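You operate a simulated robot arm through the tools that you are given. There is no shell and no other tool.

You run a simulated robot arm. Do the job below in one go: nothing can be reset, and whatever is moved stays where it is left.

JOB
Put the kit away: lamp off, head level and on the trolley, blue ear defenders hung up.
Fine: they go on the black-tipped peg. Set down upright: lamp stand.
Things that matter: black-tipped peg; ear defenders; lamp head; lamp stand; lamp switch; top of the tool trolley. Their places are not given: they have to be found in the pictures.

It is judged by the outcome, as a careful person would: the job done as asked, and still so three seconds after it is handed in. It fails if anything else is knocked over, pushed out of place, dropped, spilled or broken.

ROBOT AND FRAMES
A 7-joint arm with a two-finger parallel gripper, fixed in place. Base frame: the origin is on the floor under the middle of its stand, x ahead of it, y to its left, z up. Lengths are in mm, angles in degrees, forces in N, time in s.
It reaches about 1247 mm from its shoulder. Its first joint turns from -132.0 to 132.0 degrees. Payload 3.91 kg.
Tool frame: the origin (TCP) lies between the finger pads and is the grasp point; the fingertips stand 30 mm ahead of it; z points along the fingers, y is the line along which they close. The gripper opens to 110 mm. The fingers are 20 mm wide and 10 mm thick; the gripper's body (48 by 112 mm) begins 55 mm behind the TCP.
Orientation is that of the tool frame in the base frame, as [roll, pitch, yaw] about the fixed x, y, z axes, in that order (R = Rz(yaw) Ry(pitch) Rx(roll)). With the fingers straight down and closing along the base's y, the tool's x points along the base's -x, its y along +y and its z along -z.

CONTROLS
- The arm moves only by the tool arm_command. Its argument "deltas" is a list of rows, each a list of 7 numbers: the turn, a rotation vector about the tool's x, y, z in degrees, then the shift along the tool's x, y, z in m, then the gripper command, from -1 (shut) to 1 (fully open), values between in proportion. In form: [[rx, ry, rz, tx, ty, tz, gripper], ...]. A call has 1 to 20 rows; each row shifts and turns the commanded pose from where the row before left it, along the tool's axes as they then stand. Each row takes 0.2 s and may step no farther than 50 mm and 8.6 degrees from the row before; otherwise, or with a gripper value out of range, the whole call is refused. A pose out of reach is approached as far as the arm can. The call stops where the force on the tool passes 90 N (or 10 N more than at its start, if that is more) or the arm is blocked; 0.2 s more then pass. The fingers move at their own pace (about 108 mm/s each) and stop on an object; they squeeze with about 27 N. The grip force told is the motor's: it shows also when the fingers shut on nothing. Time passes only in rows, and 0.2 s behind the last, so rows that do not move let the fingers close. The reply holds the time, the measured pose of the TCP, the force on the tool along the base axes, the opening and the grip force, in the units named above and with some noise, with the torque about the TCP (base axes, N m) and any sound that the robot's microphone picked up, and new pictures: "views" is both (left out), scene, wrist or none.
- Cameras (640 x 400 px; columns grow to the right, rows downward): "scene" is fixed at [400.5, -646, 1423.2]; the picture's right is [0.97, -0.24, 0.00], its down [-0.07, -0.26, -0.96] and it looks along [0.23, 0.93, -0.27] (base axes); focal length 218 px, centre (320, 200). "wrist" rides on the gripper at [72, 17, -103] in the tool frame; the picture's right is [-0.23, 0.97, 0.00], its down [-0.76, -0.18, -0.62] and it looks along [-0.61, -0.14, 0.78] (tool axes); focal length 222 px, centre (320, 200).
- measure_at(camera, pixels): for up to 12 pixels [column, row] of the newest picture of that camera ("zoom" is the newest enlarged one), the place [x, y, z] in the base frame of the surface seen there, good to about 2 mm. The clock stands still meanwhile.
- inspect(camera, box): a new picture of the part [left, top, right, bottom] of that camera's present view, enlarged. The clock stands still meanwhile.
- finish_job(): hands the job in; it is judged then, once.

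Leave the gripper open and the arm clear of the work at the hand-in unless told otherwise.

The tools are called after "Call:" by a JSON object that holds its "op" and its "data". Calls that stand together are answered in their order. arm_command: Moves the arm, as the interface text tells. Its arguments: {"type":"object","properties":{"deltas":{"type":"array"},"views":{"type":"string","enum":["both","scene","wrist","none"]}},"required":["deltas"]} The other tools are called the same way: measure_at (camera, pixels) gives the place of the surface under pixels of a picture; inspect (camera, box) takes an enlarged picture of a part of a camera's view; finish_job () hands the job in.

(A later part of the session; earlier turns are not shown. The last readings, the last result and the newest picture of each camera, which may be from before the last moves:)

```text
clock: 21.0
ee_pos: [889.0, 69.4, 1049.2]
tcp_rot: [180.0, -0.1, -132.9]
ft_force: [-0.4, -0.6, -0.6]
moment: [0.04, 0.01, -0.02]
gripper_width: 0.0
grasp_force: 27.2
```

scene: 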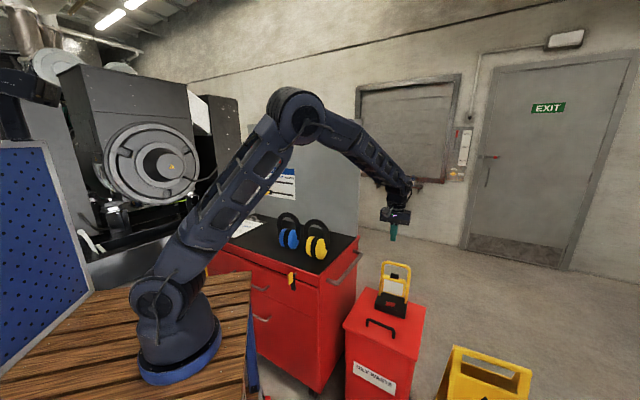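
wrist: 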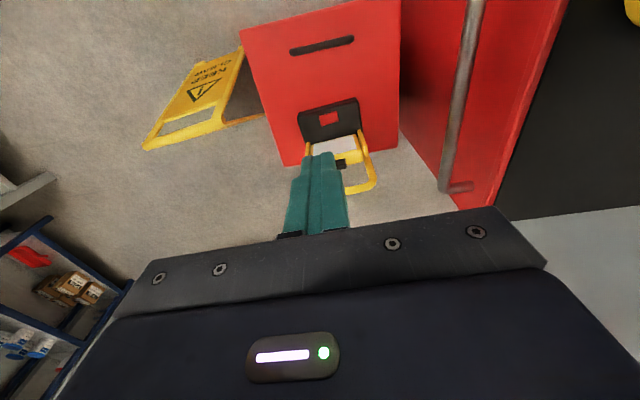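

Now I rise and travel over the blue ear defenders (TCP ≈ (494,417,1260)).

Call:
{"op": "arm_command", "data": {"deltas": [[0, 0, 0, 0, 0, -0.045, -1], [0, 0, 0, 0, 0, -0.045, -1], [0, 0, 0, 0, 0, -0.045, -1], [0, 0, 0, 0.0012, 0.0438, -0.0063, -1], [0, 0, 0, 0.0012, 0.0438, -0.0063, -1], [0, 0, 0, 0.0012, 0.0438, -0.0063, -1], [0, 0, 0, 0.0012, 0.0438, -0.0063, -1], [0, 0, 0, 0.0012, 0.0438, -0.0063, -1], [0, 0, 0, 0.0012, 0.0438, -0.0063, -1], [0, 0, 0, 0.0012, 0.0438, -0.0063, -1], [0, 0, 0, 0.0012, 0.0438, -0.0063, -1], [0, 0, 0, 0.0012, 0.0438, -0.0063, -1], [0, 0, 0, 0.0012, 0.0438, -0.0063, -1], [0, 0, 0, 0.0012, 0.0438, -0.0063, -1], [0, 0, 0, 0.0012, 0.0438, -0.0063, -1]], "views": "none"}}

Call:
{"op": "arm_command", "data": {"deltas": [[0, 0, 7.82, 0, 0, 0, -0.3], [0, 0, 7.82, 0, 0, 0, -0.3], [0, 0, 7.82, 0, 0, 0, -0.3], [0, 0, 7.82, 0, 0, 0, -0.3], [0, 0, 7.82, 0, 0, 0, -0.3], [0, 0, 7.82, 0, 0, 0, -0.3], [0, 0, 7.82, 0, 0, 0, -0.3], [0, 0, 7.82, 0, 0, 0, -0.3], [0, 0, 7.82, 0, 0, 0, -0.3], [0, 0, 7.82, 0, 0, 0, -0.3], [0, 0, 7.82, 0, 0, 0, -0.3]]}}

```text
clock: 24.2
ee_pos: [494.9, 417.7, 1257.0]
tcp_rot: [-180.0, 0.0, -133.0]
ft_force: [1.3, 0.9, -1.2]
moment: [0.01, 0.02, -0.01]
gripper_width: 0.0
grasp_force: 26.6
```

```text
clock: 26.6
ee_pos: [494.6, 418.4, 1258.7]
tcp_rot: [-180.0, 0.0, 141.0]
ft_force: [-0.3, 1.1, -0.2]
moment: [0.01, -0.01, 0.02]
gripper_width: 38.4
grasp_force: 0.1
```

scene: 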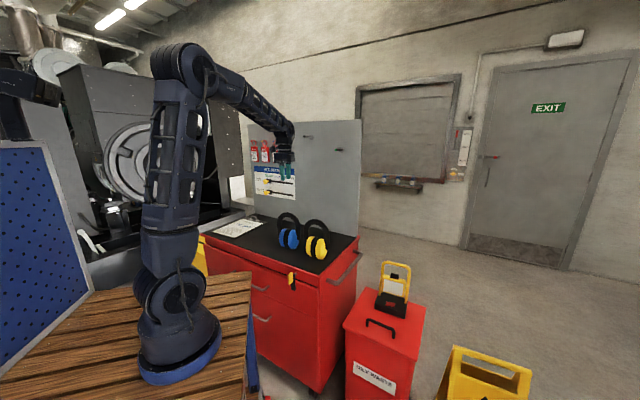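
wrist: 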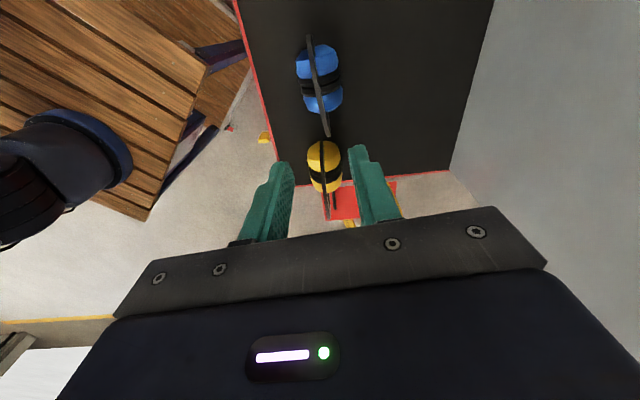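

I see the blue ear defenders from above at (318,85). Enlarging them to measure the band's edges.

Call:
{"op": "inspect", "data": {"camera": "wrist", "box": [270, 25, 370, 145]}}

```text
3.33 times, centred on (320, 85) of wrist
```

zoom: 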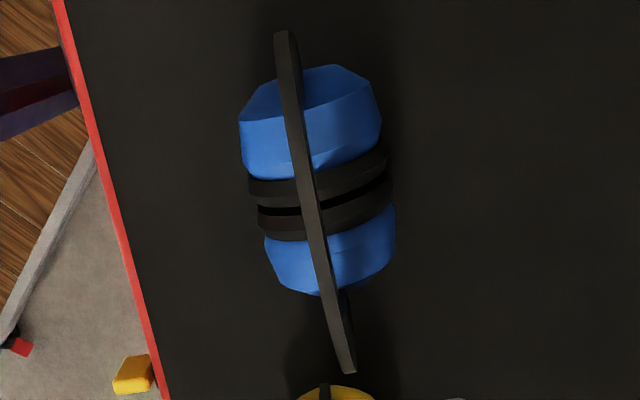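

Call:
{"op": "measure_at", "data": {"camera": "zoom", "pixels": [[286, 60], [294, 120], [302, 160], [308, 195], [313, 215], [320, 250], [330, 290], [341, 330], [349, 365], [255, 130], [370, 130], [380, 240]]}}

Call:
{"op": "measure_at", "data": {"camera": "zoom", "pixels": [[302, 200], [306, 200], [310, 200], [314, 200], [306, 180], [310, 180], [298, 160], [308, 160], [262, 190], [380, 190], [262, 210], [385, 175]]}}

```text
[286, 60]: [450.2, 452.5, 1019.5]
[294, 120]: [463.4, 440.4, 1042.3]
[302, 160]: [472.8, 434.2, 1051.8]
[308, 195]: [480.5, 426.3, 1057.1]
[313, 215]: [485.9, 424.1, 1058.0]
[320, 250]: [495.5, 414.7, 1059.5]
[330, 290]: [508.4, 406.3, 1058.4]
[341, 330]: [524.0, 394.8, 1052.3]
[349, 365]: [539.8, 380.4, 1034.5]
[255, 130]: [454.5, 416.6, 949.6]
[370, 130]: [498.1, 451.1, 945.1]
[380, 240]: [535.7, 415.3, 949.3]
```

```text
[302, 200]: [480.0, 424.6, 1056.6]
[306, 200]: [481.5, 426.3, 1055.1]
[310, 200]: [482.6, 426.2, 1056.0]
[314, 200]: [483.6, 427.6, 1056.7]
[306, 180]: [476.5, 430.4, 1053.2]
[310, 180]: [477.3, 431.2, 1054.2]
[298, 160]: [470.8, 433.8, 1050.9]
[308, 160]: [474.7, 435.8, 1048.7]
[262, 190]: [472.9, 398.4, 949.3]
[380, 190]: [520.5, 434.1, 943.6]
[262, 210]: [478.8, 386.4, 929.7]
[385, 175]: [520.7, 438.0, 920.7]
```

The band is a thin plate (~6 mm), apex at ≈(498,415), top z≈1059.5, inner edge ≈1039. I lower so the fingertips overlap ~16 mm of the band (TCP z≈1073), straddling its faces.

Call:
{"op": "arm_command", "data": {"deltas": [[0, 0, 0, -0.0048, -0.0005, 0.035, -0.3], [0, 0, 0, 0, 0, 0.04, -0.3], [0, 0, 0, 0, 0, 0.04, -0.3], [0, 0, 0, 0, 0, 0.04, -0.3], [0, 0, 0, 0, 0, 0.031, -0.3], [0, 0, 0, 0, 0, 0, -0.3]]}}

```text
clock: 28.0
ee_pos: [498.5, 415.8, 1071.6]
tcp_rot: [180.0, 0.0, 141.1]
ft_force: [-0.4, 0.4, -0.2]
moment: [-0.02, 0.01, -0.01]
gripper_width: 38.5
grasp_force: 0.1
```

scene: 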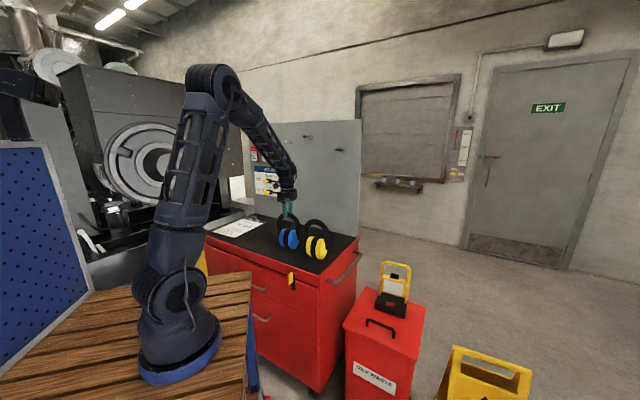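
wrist: 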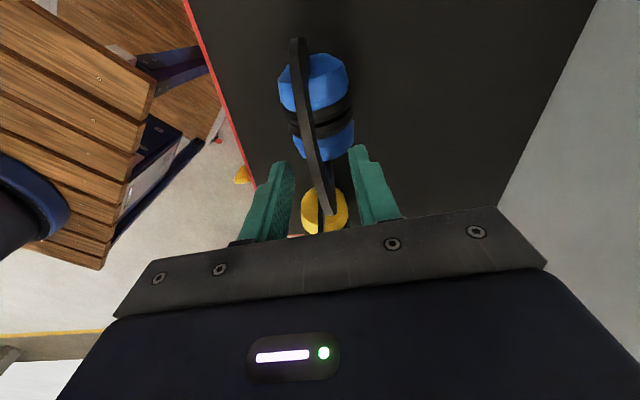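

The band lies between the fingers. I check in the scene zoom before closing.

Call:
{"op": "inspect", "data": {"camera": "scene", "box": [255, 180, 345, 265]}}

Call:
{"op": "arm_command", "data": {"deltas": [[0, 0, 0, 0, 0, 0, -1], [0, 0, 0, 0, 0, 0, -1], [0, 0, 0, 0, 0, 0, -1]]}}

```text
4.71 times, centred on (300, 222) of scene
```

zoom: 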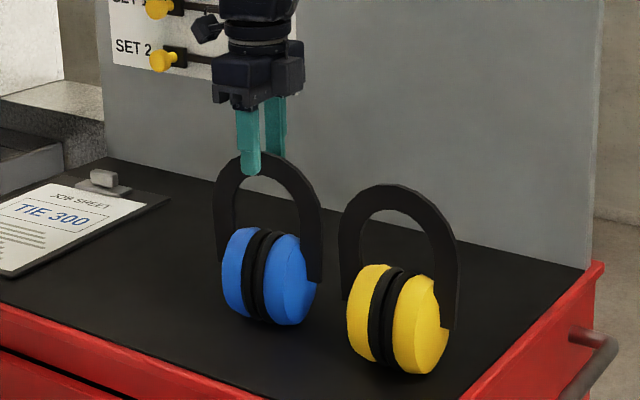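

```text
clock: 28.8
ee_pos: [498.5, 415.9, 1073.2]
tcp_rot: [180.0, 0.0, 141.1]
ft_force: [-0.4, 1.0, 0.1]
moment: [-0.01, -0.02, 0.02]
gripper_width: 25.3
grasp_force: 27.0
```

scene: 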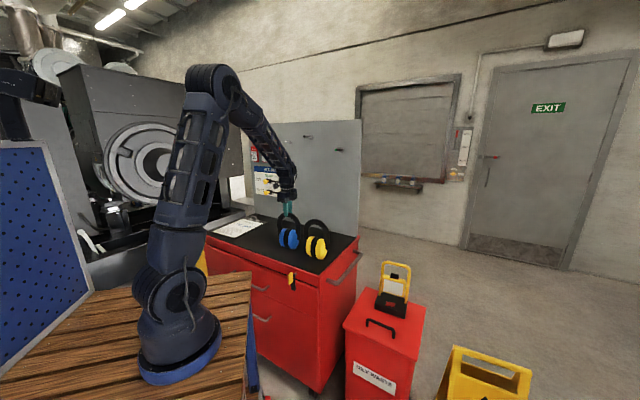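
wrist: 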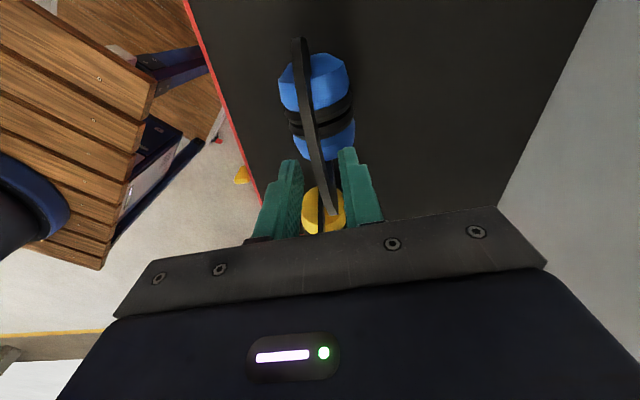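

The fingers stopped at 25 mm with 27 N – they hold something (band is effectively thicker than it looks). I lift slowly 40 mm to test the hold.

Call:
{"op": "arm_command", "data": {"deltas": [[0, 0, 0, 0, 0, -0.005, -1], [0, 0, 0, 0, 0, -0.01, -1], [0, 0, 0, 0, 0, -0.015, -1], [0, 0, 0, 0, 0, -0.015, -1]]}}

Call:
{"op": "inspect", "data": {"camera": "scene", "box": [255, 180, 345, 265]}}

Call:
{"op": "inspect", "data": {"camera": "wrist", "box": [230, 20, 410, 240]}}

```text
clock: 29.8
ee_pos: [499.0, 414.8, 1117.0]
tcp_rot: [-180.0, 0.1, 141.1]
ft_force: [-0.1, -0.2, -2.9]
moment: [0.0, -0.01, -0.02]
gripper_width: 25.6
grasp_force: 26.7
```

scene: 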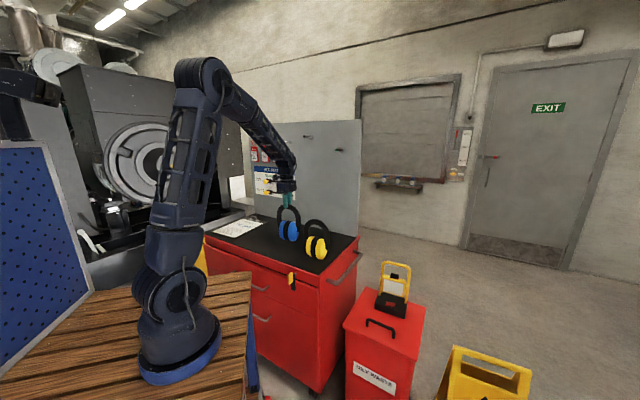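
wrist: 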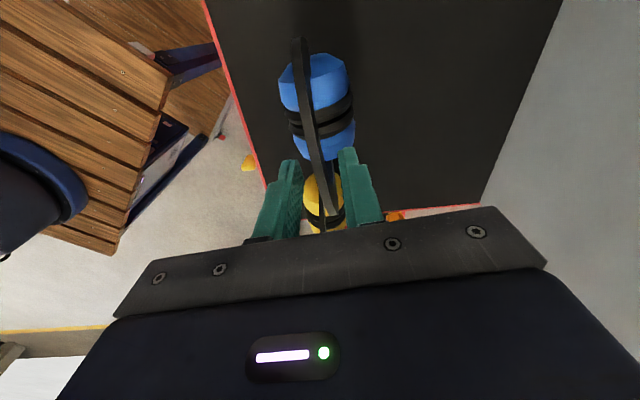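

```text
4.71 times, centred on (300, 222) of scene
```

zoom: 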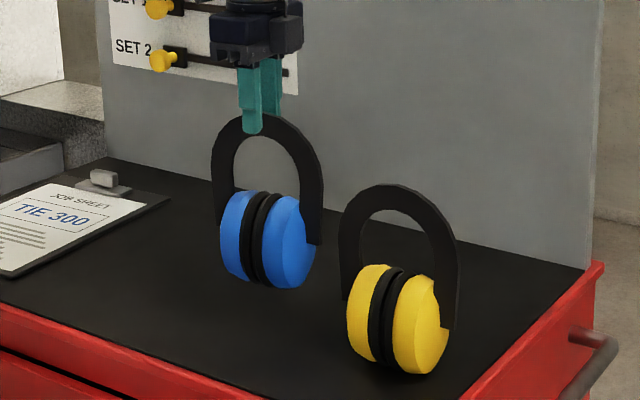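

```text
1.82 times, centred on (320, 130) of wrist
```

zoom: 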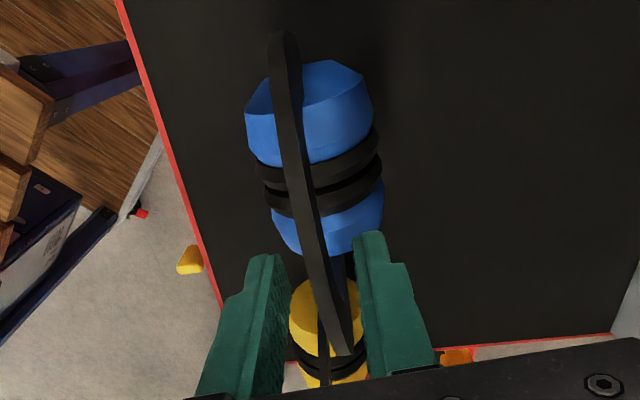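

It lifts cleanly (≈0.3 kg). I raise it to z≈1499 well away from the panel, turn 6° to align with the peg (45°), and move to a point on the peg's axis 180 mm out from the panel.

Call:
{"op": "arm_command", "data": {"deltas": [[0, 0, 0, 0, 0, -0.035, -1], [0, 0, 0, 0, 0, -0.035, -1], [0, 0, 0, 0, 0, -0.035, -1], [0, 0, 0, 0, 0, -0.035, -1], [0, 0, 0, 0, 0, -0.035, -1], [0, 0, 0, 0, 0, -0.035, -1], [0, 0, 0, 0, 0, -0.035, -1], [0, 0, 0, 0, 0, -0.035, -1], [0, 0, 0, 0, 0, -0.035, -1], [0, 0, 0, 0, 0, -0.035, -1], [0, 0, 0, 0, 0, -0.032, -1], [0, 0, 3, 0, 0, 0, -1], [0, 0, 3.1, 0, 0, 0, -1], [0, 0, 0, 0.0122, 0.0317, 0, -1], [0, 0, 0, 0.0122, 0.0317, 0, -1], [0, 0, 0, 0.0122, 0.0317, 0, -1], [0, 0, 0, 0.0122, 0.0317, 0, -1]]}}

```text
clock: 33.4
ee_pos: [554.4, 536.5, 1499.3]
tcp_rot: [179.9, 0.1, 135.0]
ft_force: [-0.9, -1.3, -1.9]
moment: [0.08, 0.0, 0.03]
gripper_width: 25.7
grasp_force: 27.4
```

scene: 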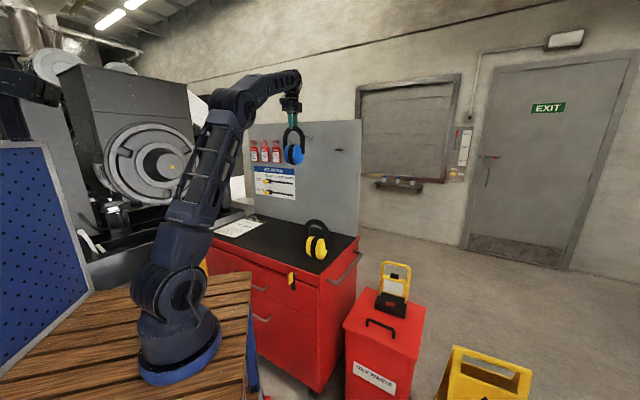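
wrist: 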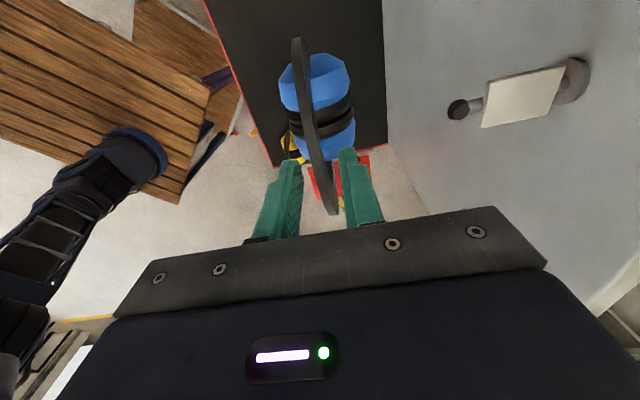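

Now the peg is visible from close at right: it carries a flat pale plate on top, with the black tip at (457,109). I zoom in to measure it.

Call:
{"op": "inspect", "data": {"camera": "wrist", "box": [430, 40, 610, 150]}}

Call:
{"op": "inspect", "data": {"camera": "scene", "box": [255, 85, 345, 175]}}

```text
3.56 times, centred on (520, 95) of wrist
```

zoom: 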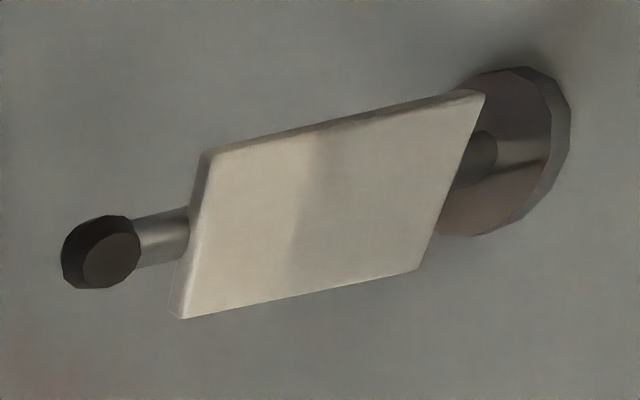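

```text
4.44 times, centred on (300, 130) of scene
```

zoom: 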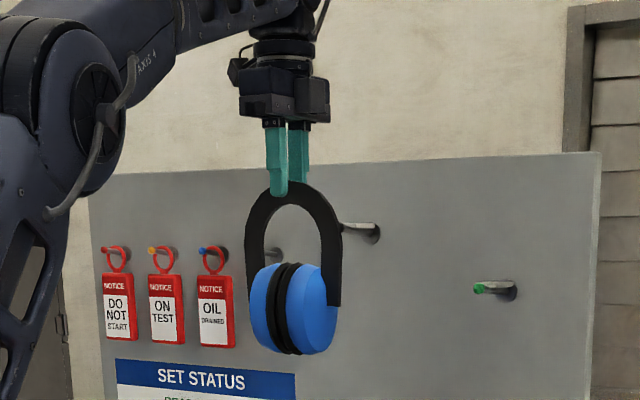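

Call:
{"op": "measure_at", "data": {"camera": "wrist", "pixels": [[461, 113], [455, 109], [475, 105], [491, 84], [484, 125], [545, 113], [563, 68], [520, 96], [575, 105], [500, 90], [500, 115], [540, 85]]}}

Call:
{"op": "measure_at", "data": {"camera": "wrist", "pixels": [[300, 45], [303, 100], [308, 140], [313, 165], [320, 185], [330, 210], [296, 75], [345, 75], [285, 75], [325, 90], [300, 60], [560, 60]]}}

```text
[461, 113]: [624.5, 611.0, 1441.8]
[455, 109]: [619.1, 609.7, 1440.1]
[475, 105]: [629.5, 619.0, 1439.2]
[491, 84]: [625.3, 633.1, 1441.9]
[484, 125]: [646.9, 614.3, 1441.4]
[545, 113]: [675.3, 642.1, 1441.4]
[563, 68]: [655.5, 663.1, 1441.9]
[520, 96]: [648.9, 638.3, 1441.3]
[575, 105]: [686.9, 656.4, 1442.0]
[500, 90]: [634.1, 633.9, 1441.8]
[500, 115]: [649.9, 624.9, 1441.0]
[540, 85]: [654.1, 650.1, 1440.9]
```

```text
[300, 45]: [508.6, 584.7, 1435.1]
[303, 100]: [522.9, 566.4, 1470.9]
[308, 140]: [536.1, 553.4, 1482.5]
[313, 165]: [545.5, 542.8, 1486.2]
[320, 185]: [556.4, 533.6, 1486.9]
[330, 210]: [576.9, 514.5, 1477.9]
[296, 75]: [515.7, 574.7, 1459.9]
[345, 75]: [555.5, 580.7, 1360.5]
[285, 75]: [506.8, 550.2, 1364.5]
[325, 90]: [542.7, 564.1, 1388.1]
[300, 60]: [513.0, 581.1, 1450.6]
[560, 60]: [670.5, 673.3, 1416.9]
```

The peg's saddle plate spans 21–62 mm from the panel, top z≈1441.5, centred on x−y≈12.7; the black cap ends at ≈83 mm out. Band inner edge is now ≈1466, so the peg will pass through the arch. I move 134 mm along the peg direction, to put the band 47 mm from the panel.

Call:
{"op": "arm_command", "data": {"deltas": [[0, 0, 0, 0.0018, 0.025, 0, -1], [0, 0, 0, 0, 0.025, 0, -1], [0, 0, 0, 0, 0.025, 0, -1]]}}

Call:
{"op": "inspect", "data": {"camera": "scene", "box": [265, 90, 345, 170]}}

```text
clock: 34.2
ee_pos: [594.4, 581.6, 1495.8]
tcp_rot: [179.7, 0.1, 135.1]
ft_force: [-0.5, 1.8, -2.5]
moment: [-0.03, 0.0, -0.04]
gripper_width: 25.7
grasp_force: 27.2
out of reach, approached as far as the arm can: row 3
```

scene: 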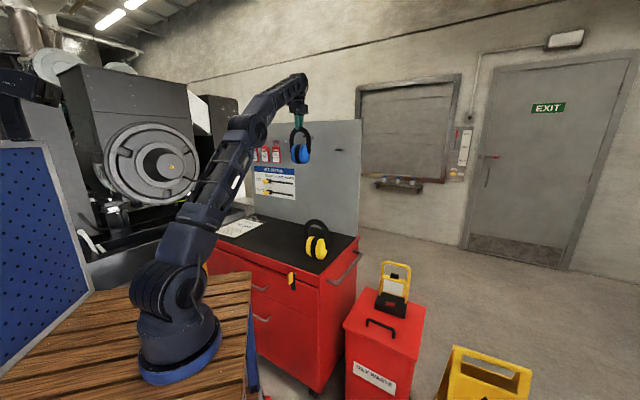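
wrist: 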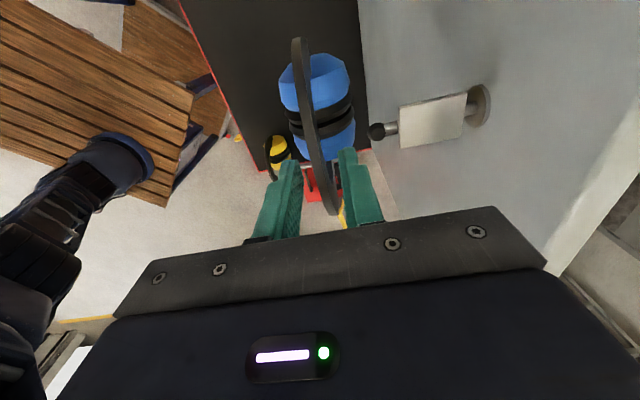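

```text
5.00 times, centred on (305, 130) of scene
```

zoom: 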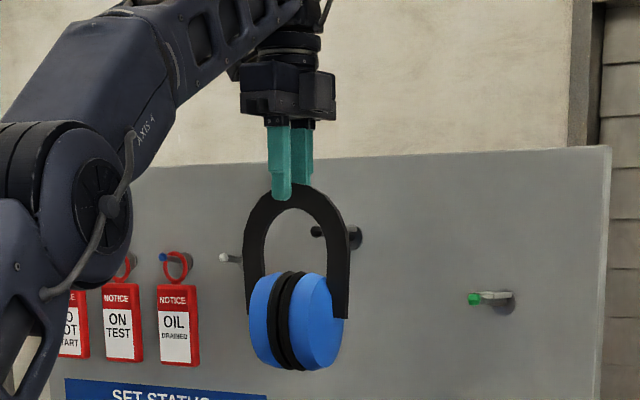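

The arm can't reach farther with the tool straight down at this height. So I'll re-grip: set the defenders down on the trolley mat straight below (clear of everything), then take them by one limb with the hand nearly horizontal, which brings the peg within reach. First I back off 56 mm and check the pose.

Call:
{"op": "arm_command", "data": {"deltas": [[0, 0, 0, 0, -0.028, 0, -1], [0, 0, 0, 0, -0.028, 0, -1], [0, 0, 0, 0, 0, 0.03, -1], [0, 0, 0, 0, 0, 0.035, -1], [0, 0, 0, 0, 0, 0.035, -1], [0, 0, 0, 0, 0, 0.035, -1], [0, 0, 0, 0, 0, 0.035, -1], [0, 0, 0, 0, 0, 0.035, -1], [0, 0, 0, 0, 0, 0.035, -1]]}}

```text
clock: 36.2
ee_pos: [553.2, 540.9, 1257.3]
tcp_rot: [-179.9, -0.1, 135.0]
ft_force: [0.2, 0.5, -1.8]
moment: [0.03, -0.03, -0.01]
gripper_width: 25.8
grasp_force: 26.6
```

scene: 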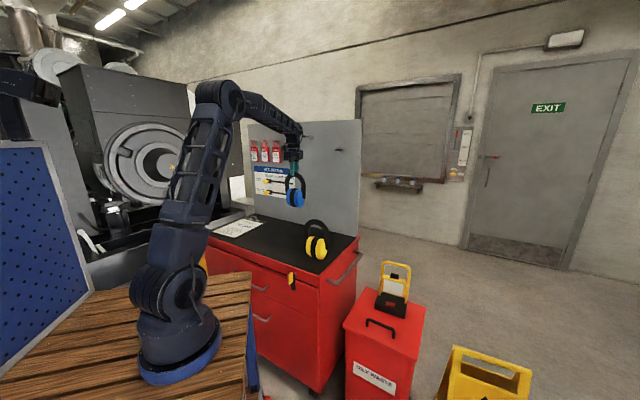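
wrist: 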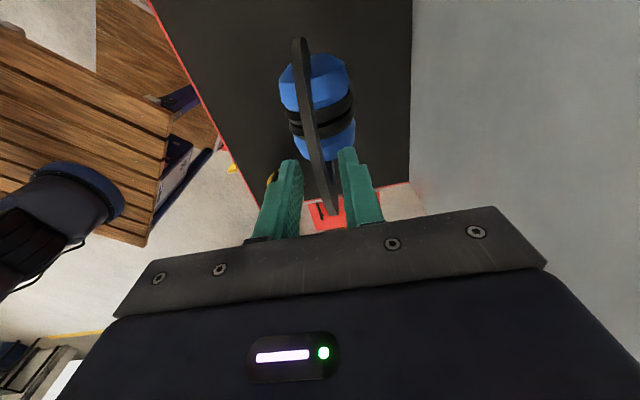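

Now I lower it to just above the mat, then in small steps until it touches (expected at TCP z≈1073).

Call:
{"op": "arm_command", "data": {"deltas": [[0, 0, 0, 0, 0, 0.035, -1], [0, 0, 0, 0, 0, 0.035, -1], [0, 0, 0, 0, 0, 0.035, -1], [0, 0, 0, 0, 0, 0.035, -1], [0, 0, 0, 0, 0, 0.025, -1], [0, 0, 0, 0, 0, 0.011, -1], [0, 0, 0, 0, 0, 0.004, -1], [0, 0, 0, 0, 0, 0.002, -1], [0, 0, 0, 0, 0, 0, -1]]}}

```text
clock: 38.2
ee_pos: [553.0, 540.7, 1075.9]
tcp_rot: [-179.9, 0.1, 135.0]
ft_force: [-0.4, 0.4, -3.2]
moment: [0.01, -0.02, 0.01]
gripper_width: 25.6
grasp_force: 27.1
```

scene: 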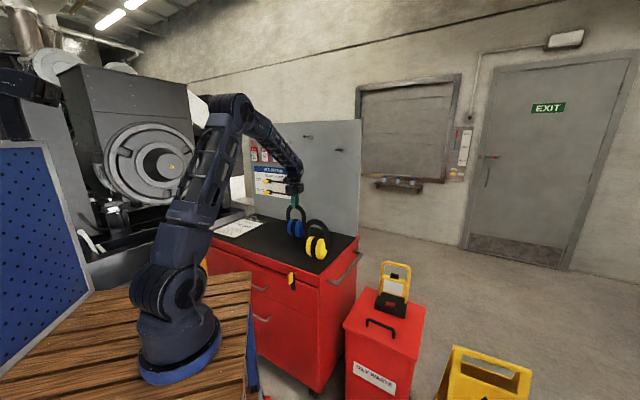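
wrist: 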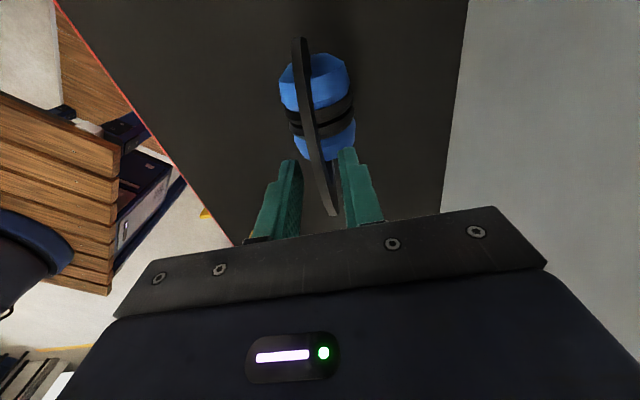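

Still carrying full weight (−3.2 N). Lowering in 1 mm steps.

Call:
{"op": "arm_command", "data": {"deltas": [[0, 0, 0, 0, 0, 0.001, -1], [0, 0, 0, 0, 0, 0.001, -1], [0, 0, 0, 0, 0, 0.001, -1], [0, 0, 0, 0, 0, 0, -1]], "views": "none"}}

```text
clock: 39.2
ee_pos: [553.5, 541.3, 1073.8]
tcp_rot: [-180.0, -0.1, 135.1]
ft_force: [0.6, -0.1, -2.7]
moment: [0.02, 0.02, -0.01]
gripper_width: 25.8
grasp_force: 27.0
```

Call:
{"op": "arm_command", "data": {"deltas": [[0, 0, 0, 0, 0, 0.001, -1], [0, 0, 0, 0, 0, 0.001, -1], [0, 0, 0, 0, 0, 0, -1]], "views": "none"}}

```text
clock: 40.0
ee_pos: [553.1, 540.7, 1071.5]
tcp_rot: [180.0, 0.0, 135.0]
ft_force: [0.2, -1.3, 18.8]
moment: [-0.23, -0.21, -0.06]
gripper_width: 25.5
grasp_force: 26.8
```

It has touched the mat (18.8 N). I ease up 0.5 mm and open the fingers to ~38 mm, then look.

Call:
{"op": "arm_command", "data": {"deltas": [[0, 0, 0, 0, 0, -0.001, -1], [0, 0, 0, 0, 0, 0, -0.4], [0, 0, 0, 0, 0, 0, -0.3], [0, 0, 0, 0, 0, 0, -0.3]]}}

Call:
{"op": "inspect", "data": {"camera": "scene", "box": [260, 170, 350, 265]}}

```text
clock: 41.0
ee_pos: [553.6, 539.6, 1072.0]
tcp_rot: [-179.9, 0.0, 135.0]
ft_force: [0.8, 0.5, 0.5]
moment: [-0.01, -0.02, -0.02]
gripper_width: 38.7
grasp_force: 0.1
```

scene: 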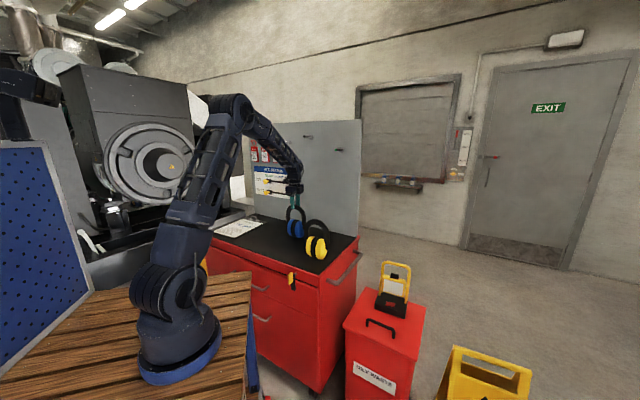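
wrist: 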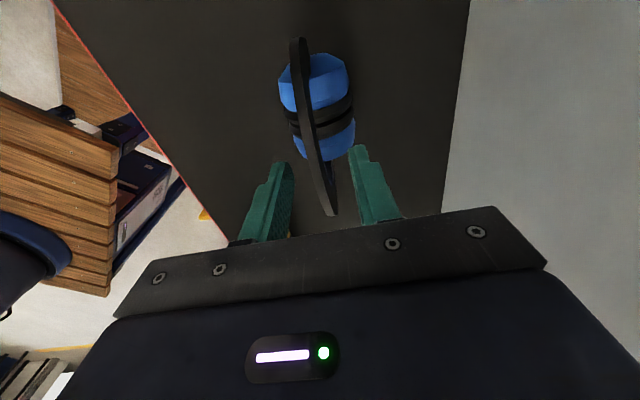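

```text
4.21 times, centred on (305, 218) of scene
```

zoom: 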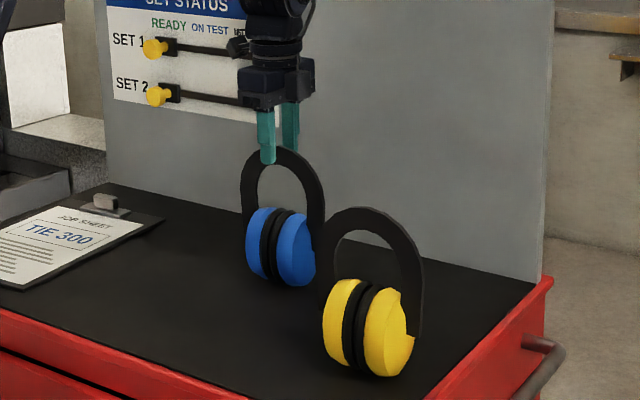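

The defenders stand steady on the mat. I lift straight off, then turn the hand 90° high above.

Call:
{"op": "arm_command", "data": {"deltas": [[0, 0, 0, 0, 0, -0.02, -0.3], [0, 0, 0, 0, 0, -0.035, -0.3], [0, 0, 0, 0, 0, -0.04, -0.3], [0, 0, 0, 0, 0, -0.045, -0.3], [0, 0, 0, 0, 0, -0.045, -0.3], [0, 0, -8.2, 0, 0, 0, -0.3], [0, 0, -8.2, 0, 0, 0, -0.3], [0, 0, -8.2, 0, 0, 0, -0.3], [0, 0, -8.2, 0, 0, 0, -0.3], [0, 0, -8.2, 0, 0, 0, -0.3], [0, 0, -8.2, 0, 0, 0, -0.3], [0, 0, -8.2, 0, 0, 0, -0.3], [0, 0, -8.2, 0, 0, 0, -0.3], [0, 0, -8.2, 0, 0, 0, -0.3], [0, 0, -8.2, 0, 0, 0, -0.3], [0, 0, -8, 0, 0, 0, -0.3]]}}

```text
clock: 44.4
ee_pos: [552.6, 542.2, 1256.3]
tcp_rot: [-180.0, 0.1, -134.9]
ft_force: [-0.4, 0.0, 0.3]
moment: [-0.01, 0.0, -0.02]
gripper_width: 38.5
grasp_force: 0.1
```

scene: 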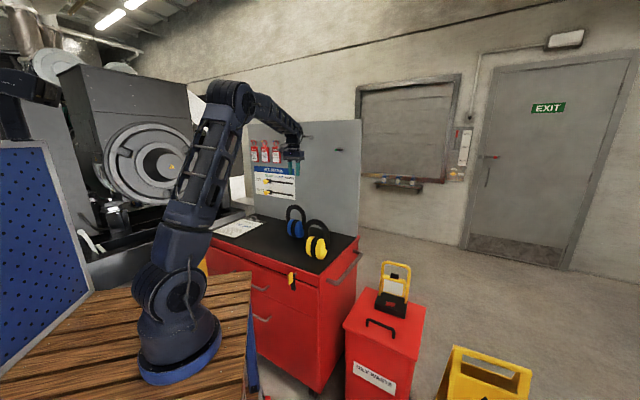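
wrist: 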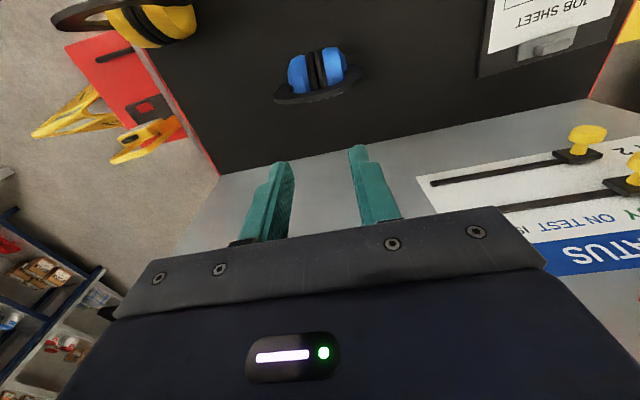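

The blue defenders are at (318,80) in this view. I measure the band and its ends precisely.

Call:
{"op": "inspect", "data": {"camera": "wrist", "box": [260, 35, 380, 115]}}

```text
5.00 times, centred on (320, 75) of wrist
```

zoom: 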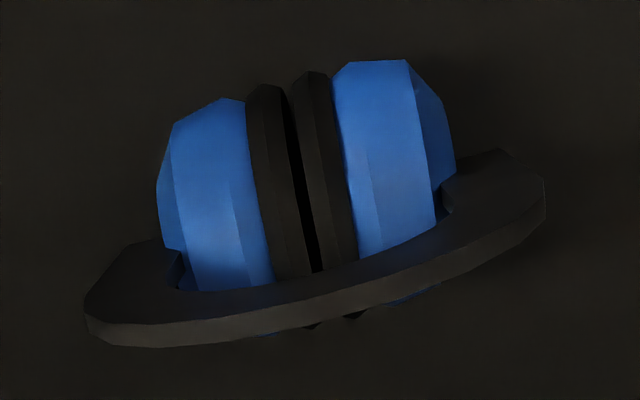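

Call:
{"op": "measure_at", "data": {"camera": "zoom", "pixels": [[95, 330], [150, 335], [230, 325], [315, 305], [400, 285], [480, 250], [540, 210], [130, 280], [510, 170], [95, 300], [540, 185], [320, 290]]}}

Call:
{"op": "measure_at", "data": {"camera": "zoom", "pixels": [[220, 105], [370, 65], [220, 285], [400, 240], [170, 180], [445, 130], [300, 80], [150, 250], [490, 200], [350, 305], [265, 315], [455, 160]]}}

```text
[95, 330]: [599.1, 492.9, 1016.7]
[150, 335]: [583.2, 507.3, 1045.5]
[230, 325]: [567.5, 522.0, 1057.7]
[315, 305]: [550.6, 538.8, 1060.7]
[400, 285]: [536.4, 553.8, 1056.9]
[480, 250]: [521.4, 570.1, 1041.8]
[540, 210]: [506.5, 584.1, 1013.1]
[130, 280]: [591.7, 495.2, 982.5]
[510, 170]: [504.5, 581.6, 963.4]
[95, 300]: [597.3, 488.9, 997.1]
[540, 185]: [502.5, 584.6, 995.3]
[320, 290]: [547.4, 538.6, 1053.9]
```

```text
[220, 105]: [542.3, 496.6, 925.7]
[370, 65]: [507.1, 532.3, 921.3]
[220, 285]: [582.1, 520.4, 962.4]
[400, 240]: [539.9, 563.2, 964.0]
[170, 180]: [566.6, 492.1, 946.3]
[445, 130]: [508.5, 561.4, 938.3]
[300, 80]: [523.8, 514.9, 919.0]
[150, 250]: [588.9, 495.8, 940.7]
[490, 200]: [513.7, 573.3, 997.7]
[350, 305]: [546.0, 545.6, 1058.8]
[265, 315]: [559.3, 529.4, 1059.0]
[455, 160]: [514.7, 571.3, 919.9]
```

Band: centre plane s≈771, arch centre l≈9.3, outer radius ≈67, limbs at ±56. I'll take the left limb (far from the yellow pair). I move back toward the robot and left, tilting the hand to ~80° so it points at the panel, with fingers ~60 mm open.

Call:
{"op": "arm_command", "data": {"deltas": [[0, 0, 0, 0.0235, 0.0135, 0, 0.05], [0, 0, 0, 0.0235, 0.0135, 0, 0.05], [0, 0, 0, 0.0235, 0.0135, 0, 0.05], [0, 0, 0, 0.0235, 0.0135, 0, 0.05], [0, -8, 0, 0, 0, 0, 0.05], [0, -8, 0, 0, 0, 0, 0.05], [0, -8, 0, 0, 0, 0, 0.05], [0, -8, 0, 0, 0, 0, 0.05], [0, -8, 0, 0, 0, 0, 0.05], [0, -8, 0, 0, 0, 0, 0.05], [0, -8, 0, 0, 0, 0, 0.05], [0, -8, 0, 0, 0, 0, 0.05], [0, -8, 0, 0, 0, 0, 0.05], [0, -8, 0, 0, 0, 0, 0.05]]}}

```text
clock: 47.4
ee_pos: [448.0, 513.3, 1256.9]
tcp_rot: [179.8, 80.1, -135.2]
ft_force: [-0.7, 0.2, -0.1]
moment: [-0.01, -0.01, -0.03]
gripper_width: 57.5
grasp_force: 0.0
```

scene: 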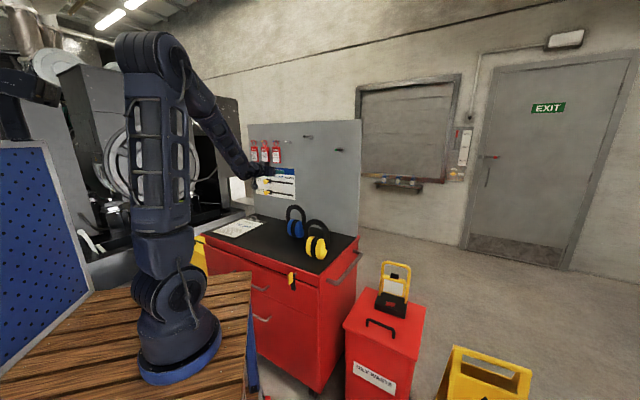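
wrist: 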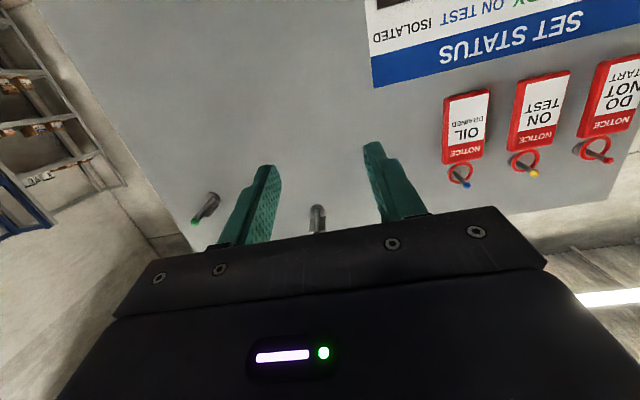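

Good, the hand points at the panel. I lower straight down 262 mm so it's in front of the left limb, still ~50 mm short of it.

Call:
{"op": "arm_command", "data": {"deltas": [[0, 0, 0, 0.0369, 0, 0.0065, 0.05], [0, 0, 0, 0.0369, 0, 0.0065, 0.05], [0, 0, 0, 0.0369, 0, 0.0065, 0.05], [0, 0, 0, 0.0369, 0, 0.0065, 0.05], [0, 0, 0, 0.0369, 0, 0.0065, 0.05], [0, 0, 0, 0.0369, 0, 0.0065, 0.05], [0, 0, 0, 0.0369, 0, 0.0065, 0.05]]}}

Call:
{"op": "inspect", "data": {"camera": "scene", "box": [200, 170, 350, 270]}}

```text
clock: 49.0
ee_pos: [448.6, 512.9, 992.4]
tcp_rot: [180.0, 80.0, -135.0]
ft_force: [-0.8, 0.0, -0.3]
moment: [0.03, 0.0, -0.02]
gripper_width: 57.9
grasp_force: 0.1
```

scene: 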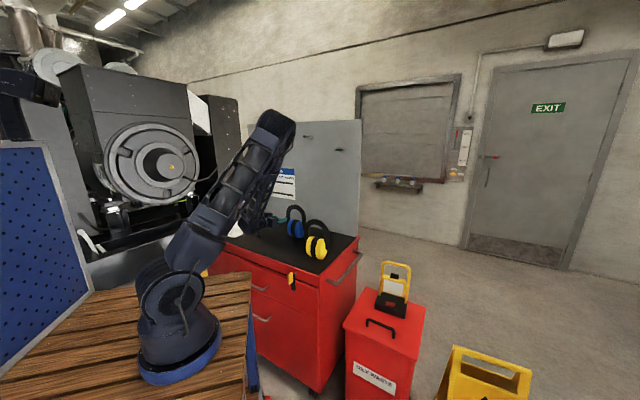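
wrist: 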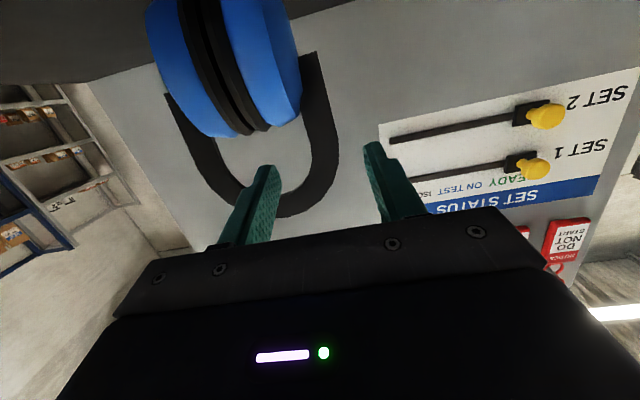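

```text
4.00 times, centred on (275, 220) of scene
```

zoom: 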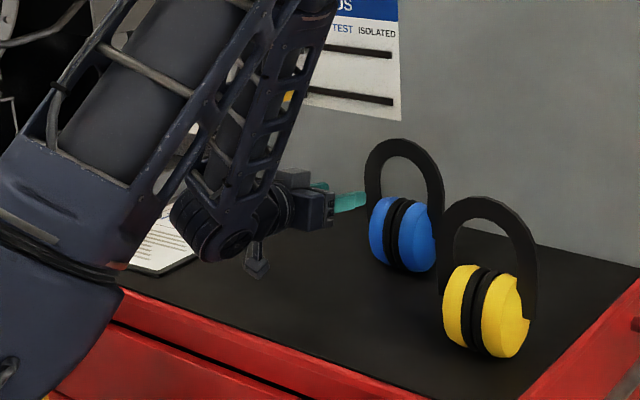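

Fingers straddle the left limb's line (limb at (325,120) between fingertips at (268,175) and (375,150)). I advance 86 mm so the limb lies between the pads, then check.

Call:
{"op": "arm_command", "data": {"deltas": [[0, 0, 0, -0.00425, 0.0003, 0.0212, 0.05], [0, 0, 0, -0.00425, 0.0003, 0.0212, 0.05], [0, 0, 0, -0.00425, 0.0003, 0.0212, 0.05], [0, 0, 0, -0.00425, 0.0003, 0.0212, 0.05]]}}

Call:
{"op": "inspect", "data": {"camera": "scene", "box": [240, 190, 350, 260]}}

```text
clock: 50.0
ee_pos: [509.9, 575.2, 997.2]
tcp_rot: [179.9, 79.9, -135.0]
ft_force: [0.1, -0.1, 1.2]
moment: [0.01, 0.04, -0.01]
gripper_width: 57.6
grasp_force: 0.1
```

scene: 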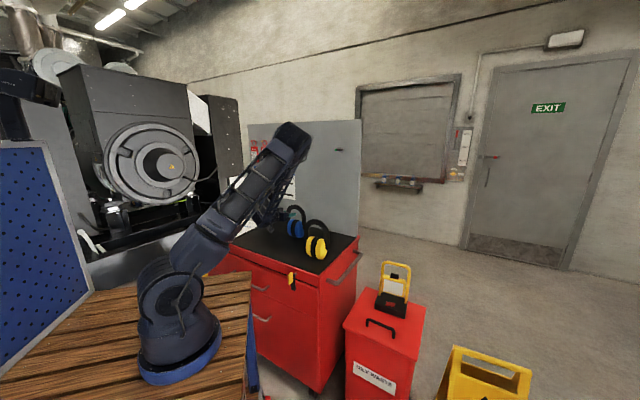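
wrist: 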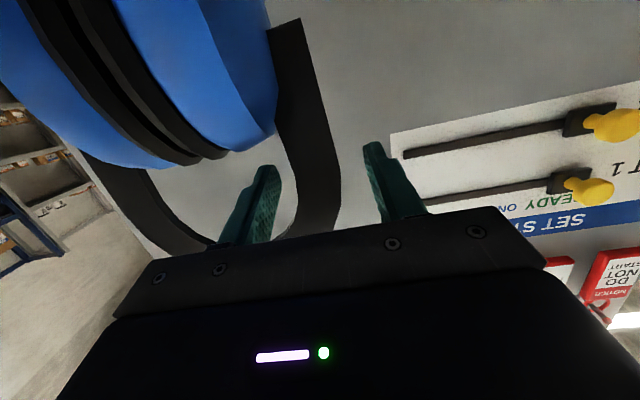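

```text
5.71 times, centred on (295, 225) of scene
```

zoom: 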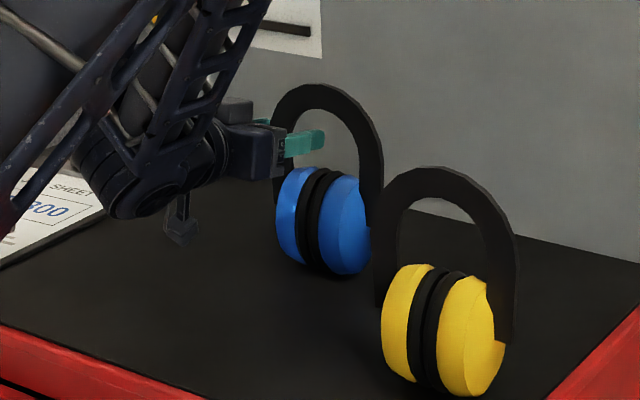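

The inner finger is inside the arch, the outer finger outside. Closing on the limb.

Call:
{"op": "arm_command", "data": {"deltas": [[0, 0, 0, 0, 0, 0, -0.3], [0, 0, 0, 0, 0, 0, -1], [0, 0, 0, 0, 0, 0, -1], [0, 0, 0, 0, 0, 0, -1]]}}

```text
clock: 51.0
ee_pos: [510.8, 575.9, 996.8]
tcp_rot: [179.9, 80.0, -135.0]
ft_force: [-0.8, -0.3, -2.2]
moment: [0.11, 0.13, 0.02]
gripper_width: 6.8
grasp_force: 27.0
```

scene: 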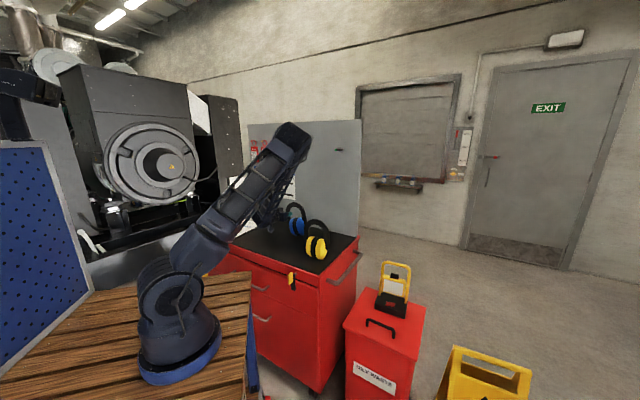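
wrist: 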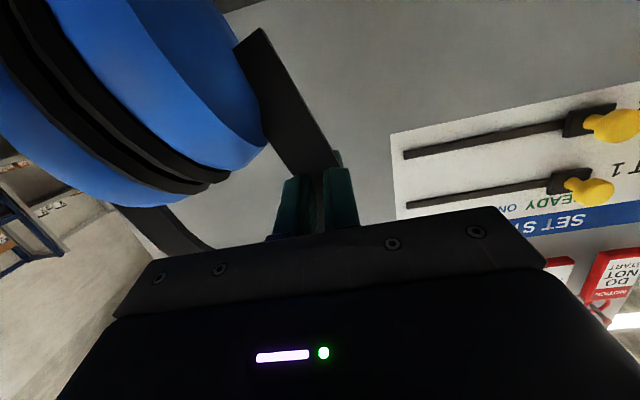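

The limb is thinner than it looks (6.8 mm) and the defenders shifted slightly as the fingers closed. I check how they stand.

Call:
{"op": "inspect", "data": {"camera": "scene", "box": [240, 185, 350, 265]}}

Call:
{"op": "inspect", "data": {"camera": "wrist", "box": [0, 0, 420, 260]}}

```text
5.00 times, centred on (295, 225) of scene
```

zoom: 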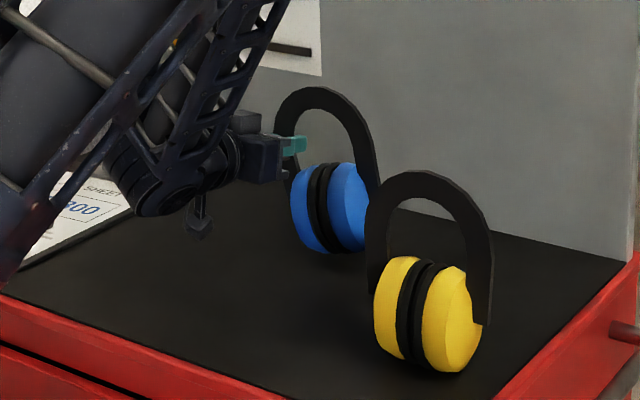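

```text
1.52 times, centred on (210, 130) of wrist
```

zoom: 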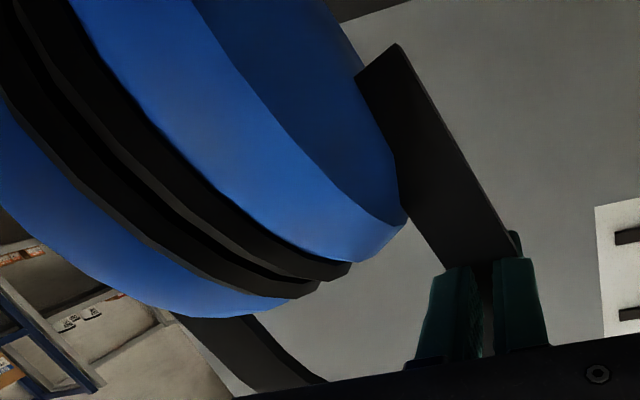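

The arch is tilted in the grip. I measure the band and cups to learn by how much.

Call:
{"op": "inspect", "data": {"camera": "scene", "box": [275, 195, 325, 245]}}

```text
8.00 times, centred on (300, 220) of scene
```

zoom: 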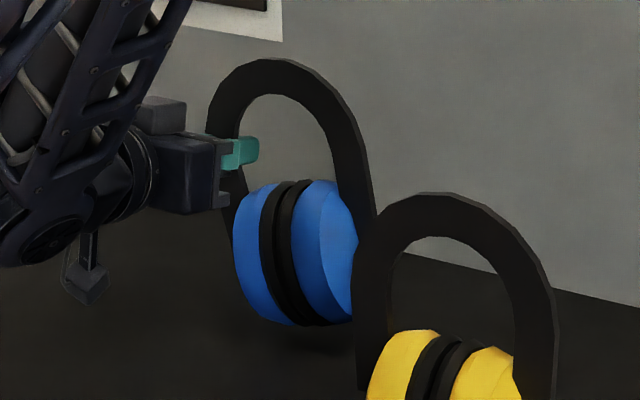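

Call:
{"op": "measure_at", "data": {"camera": "zoom", "pixels": [[270, 63], [265, 90], [225, 85], [320, 85], [350, 130], [365, 190], [215, 120], [330, 300], [270, 300], [300, 318], [280, 190], [320, 200]]}}

Call:
{"op": "measure_at", "data": {"camera": "zoom", "pixels": [[300, 68], [240, 72], [335, 110], [345, 155], [355, 170], [240, 155], [255, 140], [300, 105], [230, 195], [320, 320], [345, 280], [250, 230]]}}

```text
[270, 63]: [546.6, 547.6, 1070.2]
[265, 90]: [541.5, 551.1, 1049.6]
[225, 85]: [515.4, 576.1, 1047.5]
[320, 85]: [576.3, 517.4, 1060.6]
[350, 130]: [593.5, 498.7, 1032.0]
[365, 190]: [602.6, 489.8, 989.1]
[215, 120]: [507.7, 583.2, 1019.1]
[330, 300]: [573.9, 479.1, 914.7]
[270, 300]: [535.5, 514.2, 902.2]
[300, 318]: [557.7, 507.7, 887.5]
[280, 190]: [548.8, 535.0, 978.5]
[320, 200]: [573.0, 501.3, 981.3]
```

```text
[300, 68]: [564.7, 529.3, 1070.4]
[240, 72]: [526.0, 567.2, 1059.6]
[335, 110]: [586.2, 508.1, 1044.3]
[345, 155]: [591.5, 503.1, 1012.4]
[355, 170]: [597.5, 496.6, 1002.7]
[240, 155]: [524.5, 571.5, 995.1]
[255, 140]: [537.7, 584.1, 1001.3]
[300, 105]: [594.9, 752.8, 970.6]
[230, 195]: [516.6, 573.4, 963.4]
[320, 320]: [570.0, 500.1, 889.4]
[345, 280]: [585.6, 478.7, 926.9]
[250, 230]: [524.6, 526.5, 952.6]
```

Call:
{"op": "measure_at", "data": {"camera": "wrist", "pixels": [[262, 34], [280, 65], [300, 97], [320, 128], [335, 155], [245, 60], [258, 90], [270, 118], [282, 145], [290, 165], [255, 45], [300, 130]]}}

```text
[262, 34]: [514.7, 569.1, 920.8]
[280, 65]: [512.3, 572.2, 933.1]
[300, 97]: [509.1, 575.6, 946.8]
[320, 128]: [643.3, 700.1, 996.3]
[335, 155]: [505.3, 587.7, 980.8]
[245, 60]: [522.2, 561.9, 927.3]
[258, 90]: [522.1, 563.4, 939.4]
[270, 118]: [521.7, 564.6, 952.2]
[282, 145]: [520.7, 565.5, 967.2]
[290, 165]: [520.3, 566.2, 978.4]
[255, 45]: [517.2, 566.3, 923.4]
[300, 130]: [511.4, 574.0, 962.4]
```

Call:
{"op": "inspect", "data": {"camera": "wrist", "box": [220, 20, 360, 200]}}

```text
2.22 times, centred on (290, 110) of wrist
```

zoom: 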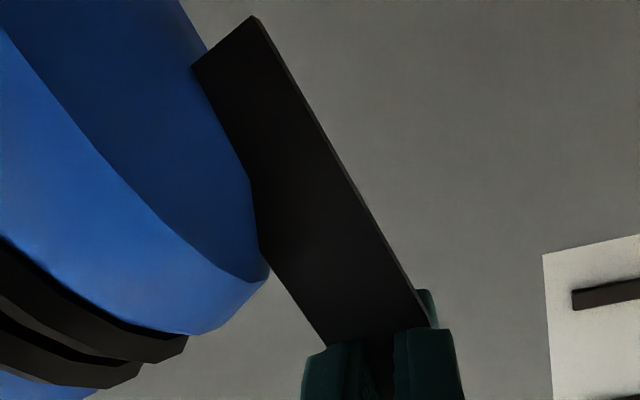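

Call:
{"op": "measure_at", "data": {"camera": "zoom", "pixels": [[256, 32], [298, 108], [345, 193], [395, 283], [202, 85], [275, 235], [300, 285], [322, 330], [225, 60], [360, 320], [290, 180], [330, 250]]}}

```text
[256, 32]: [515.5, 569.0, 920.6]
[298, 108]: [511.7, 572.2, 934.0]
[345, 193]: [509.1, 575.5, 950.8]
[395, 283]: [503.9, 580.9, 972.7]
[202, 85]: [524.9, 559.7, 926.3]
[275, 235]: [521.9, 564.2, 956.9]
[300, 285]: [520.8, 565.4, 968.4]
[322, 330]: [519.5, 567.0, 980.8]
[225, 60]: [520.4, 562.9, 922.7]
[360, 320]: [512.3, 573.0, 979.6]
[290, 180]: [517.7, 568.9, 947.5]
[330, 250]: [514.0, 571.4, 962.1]
```

The limb leans ≈13° in the grip (the arch swung about the grip point). I lift 50 mm and roll the hand 13° about its pointing axis to bring the arch upright, then look.

Call:
{"op": "arm_command", "data": {"deltas": [[0, 0, 0, -0.0098, 0, -0.0017, -1], [0, 0, 0, -0.0197, 0, -0.0035, -1], [0, 0, 0, -0.0197, 0, -0.0035, -1], [0, 0, 4.5, 0, 0, 0, -1], [0, 0, 4.5, 0, 0, 0, -1], [0, 0, 4, 0, 0, 0, -1]]}}

Call:
{"op": "inspect", "data": {"camera": "scene", "box": [260, 175, 340, 245]}}

```text
clock: 52.4
ee_pos: [509.9, 574.2, 1046.9]
tcp_rot: [128.0, 73.6, 171.8]
ft_force: [-0.6, -0.2, -2.6]
moment: [0.13, 0.11, 0.02]
gripper_width: 6.5
grasp_force: 27.1
```

scene: 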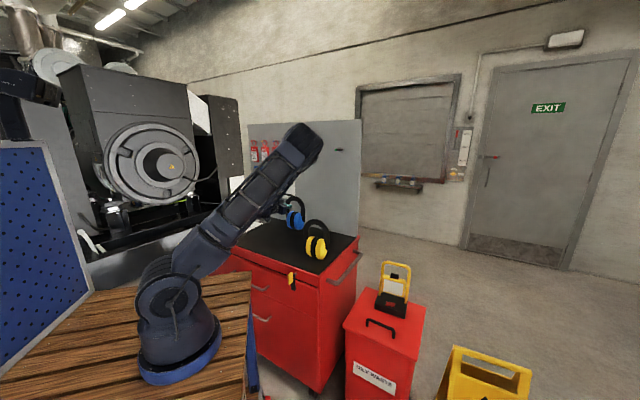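
wrist: 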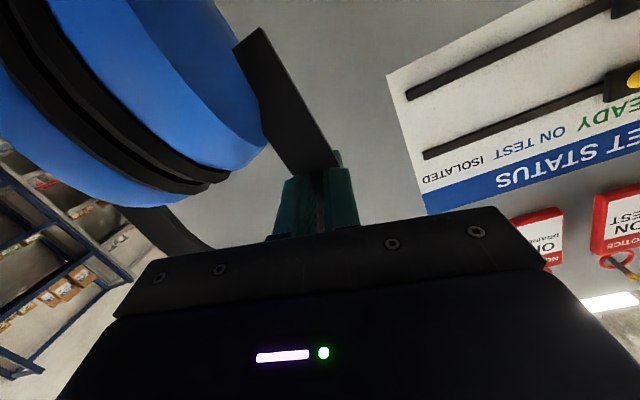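

```text
5.71 times, centred on (300, 210) of scene
```

zoom: 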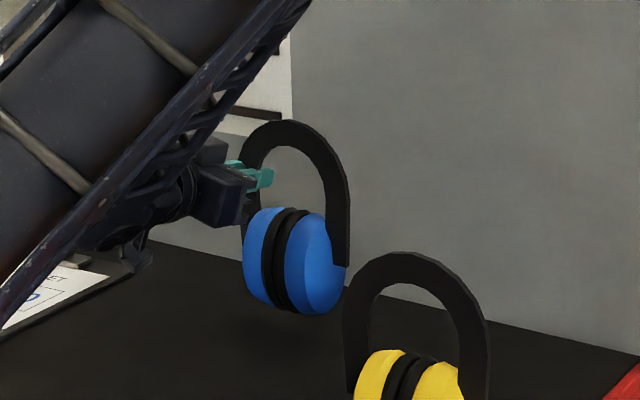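

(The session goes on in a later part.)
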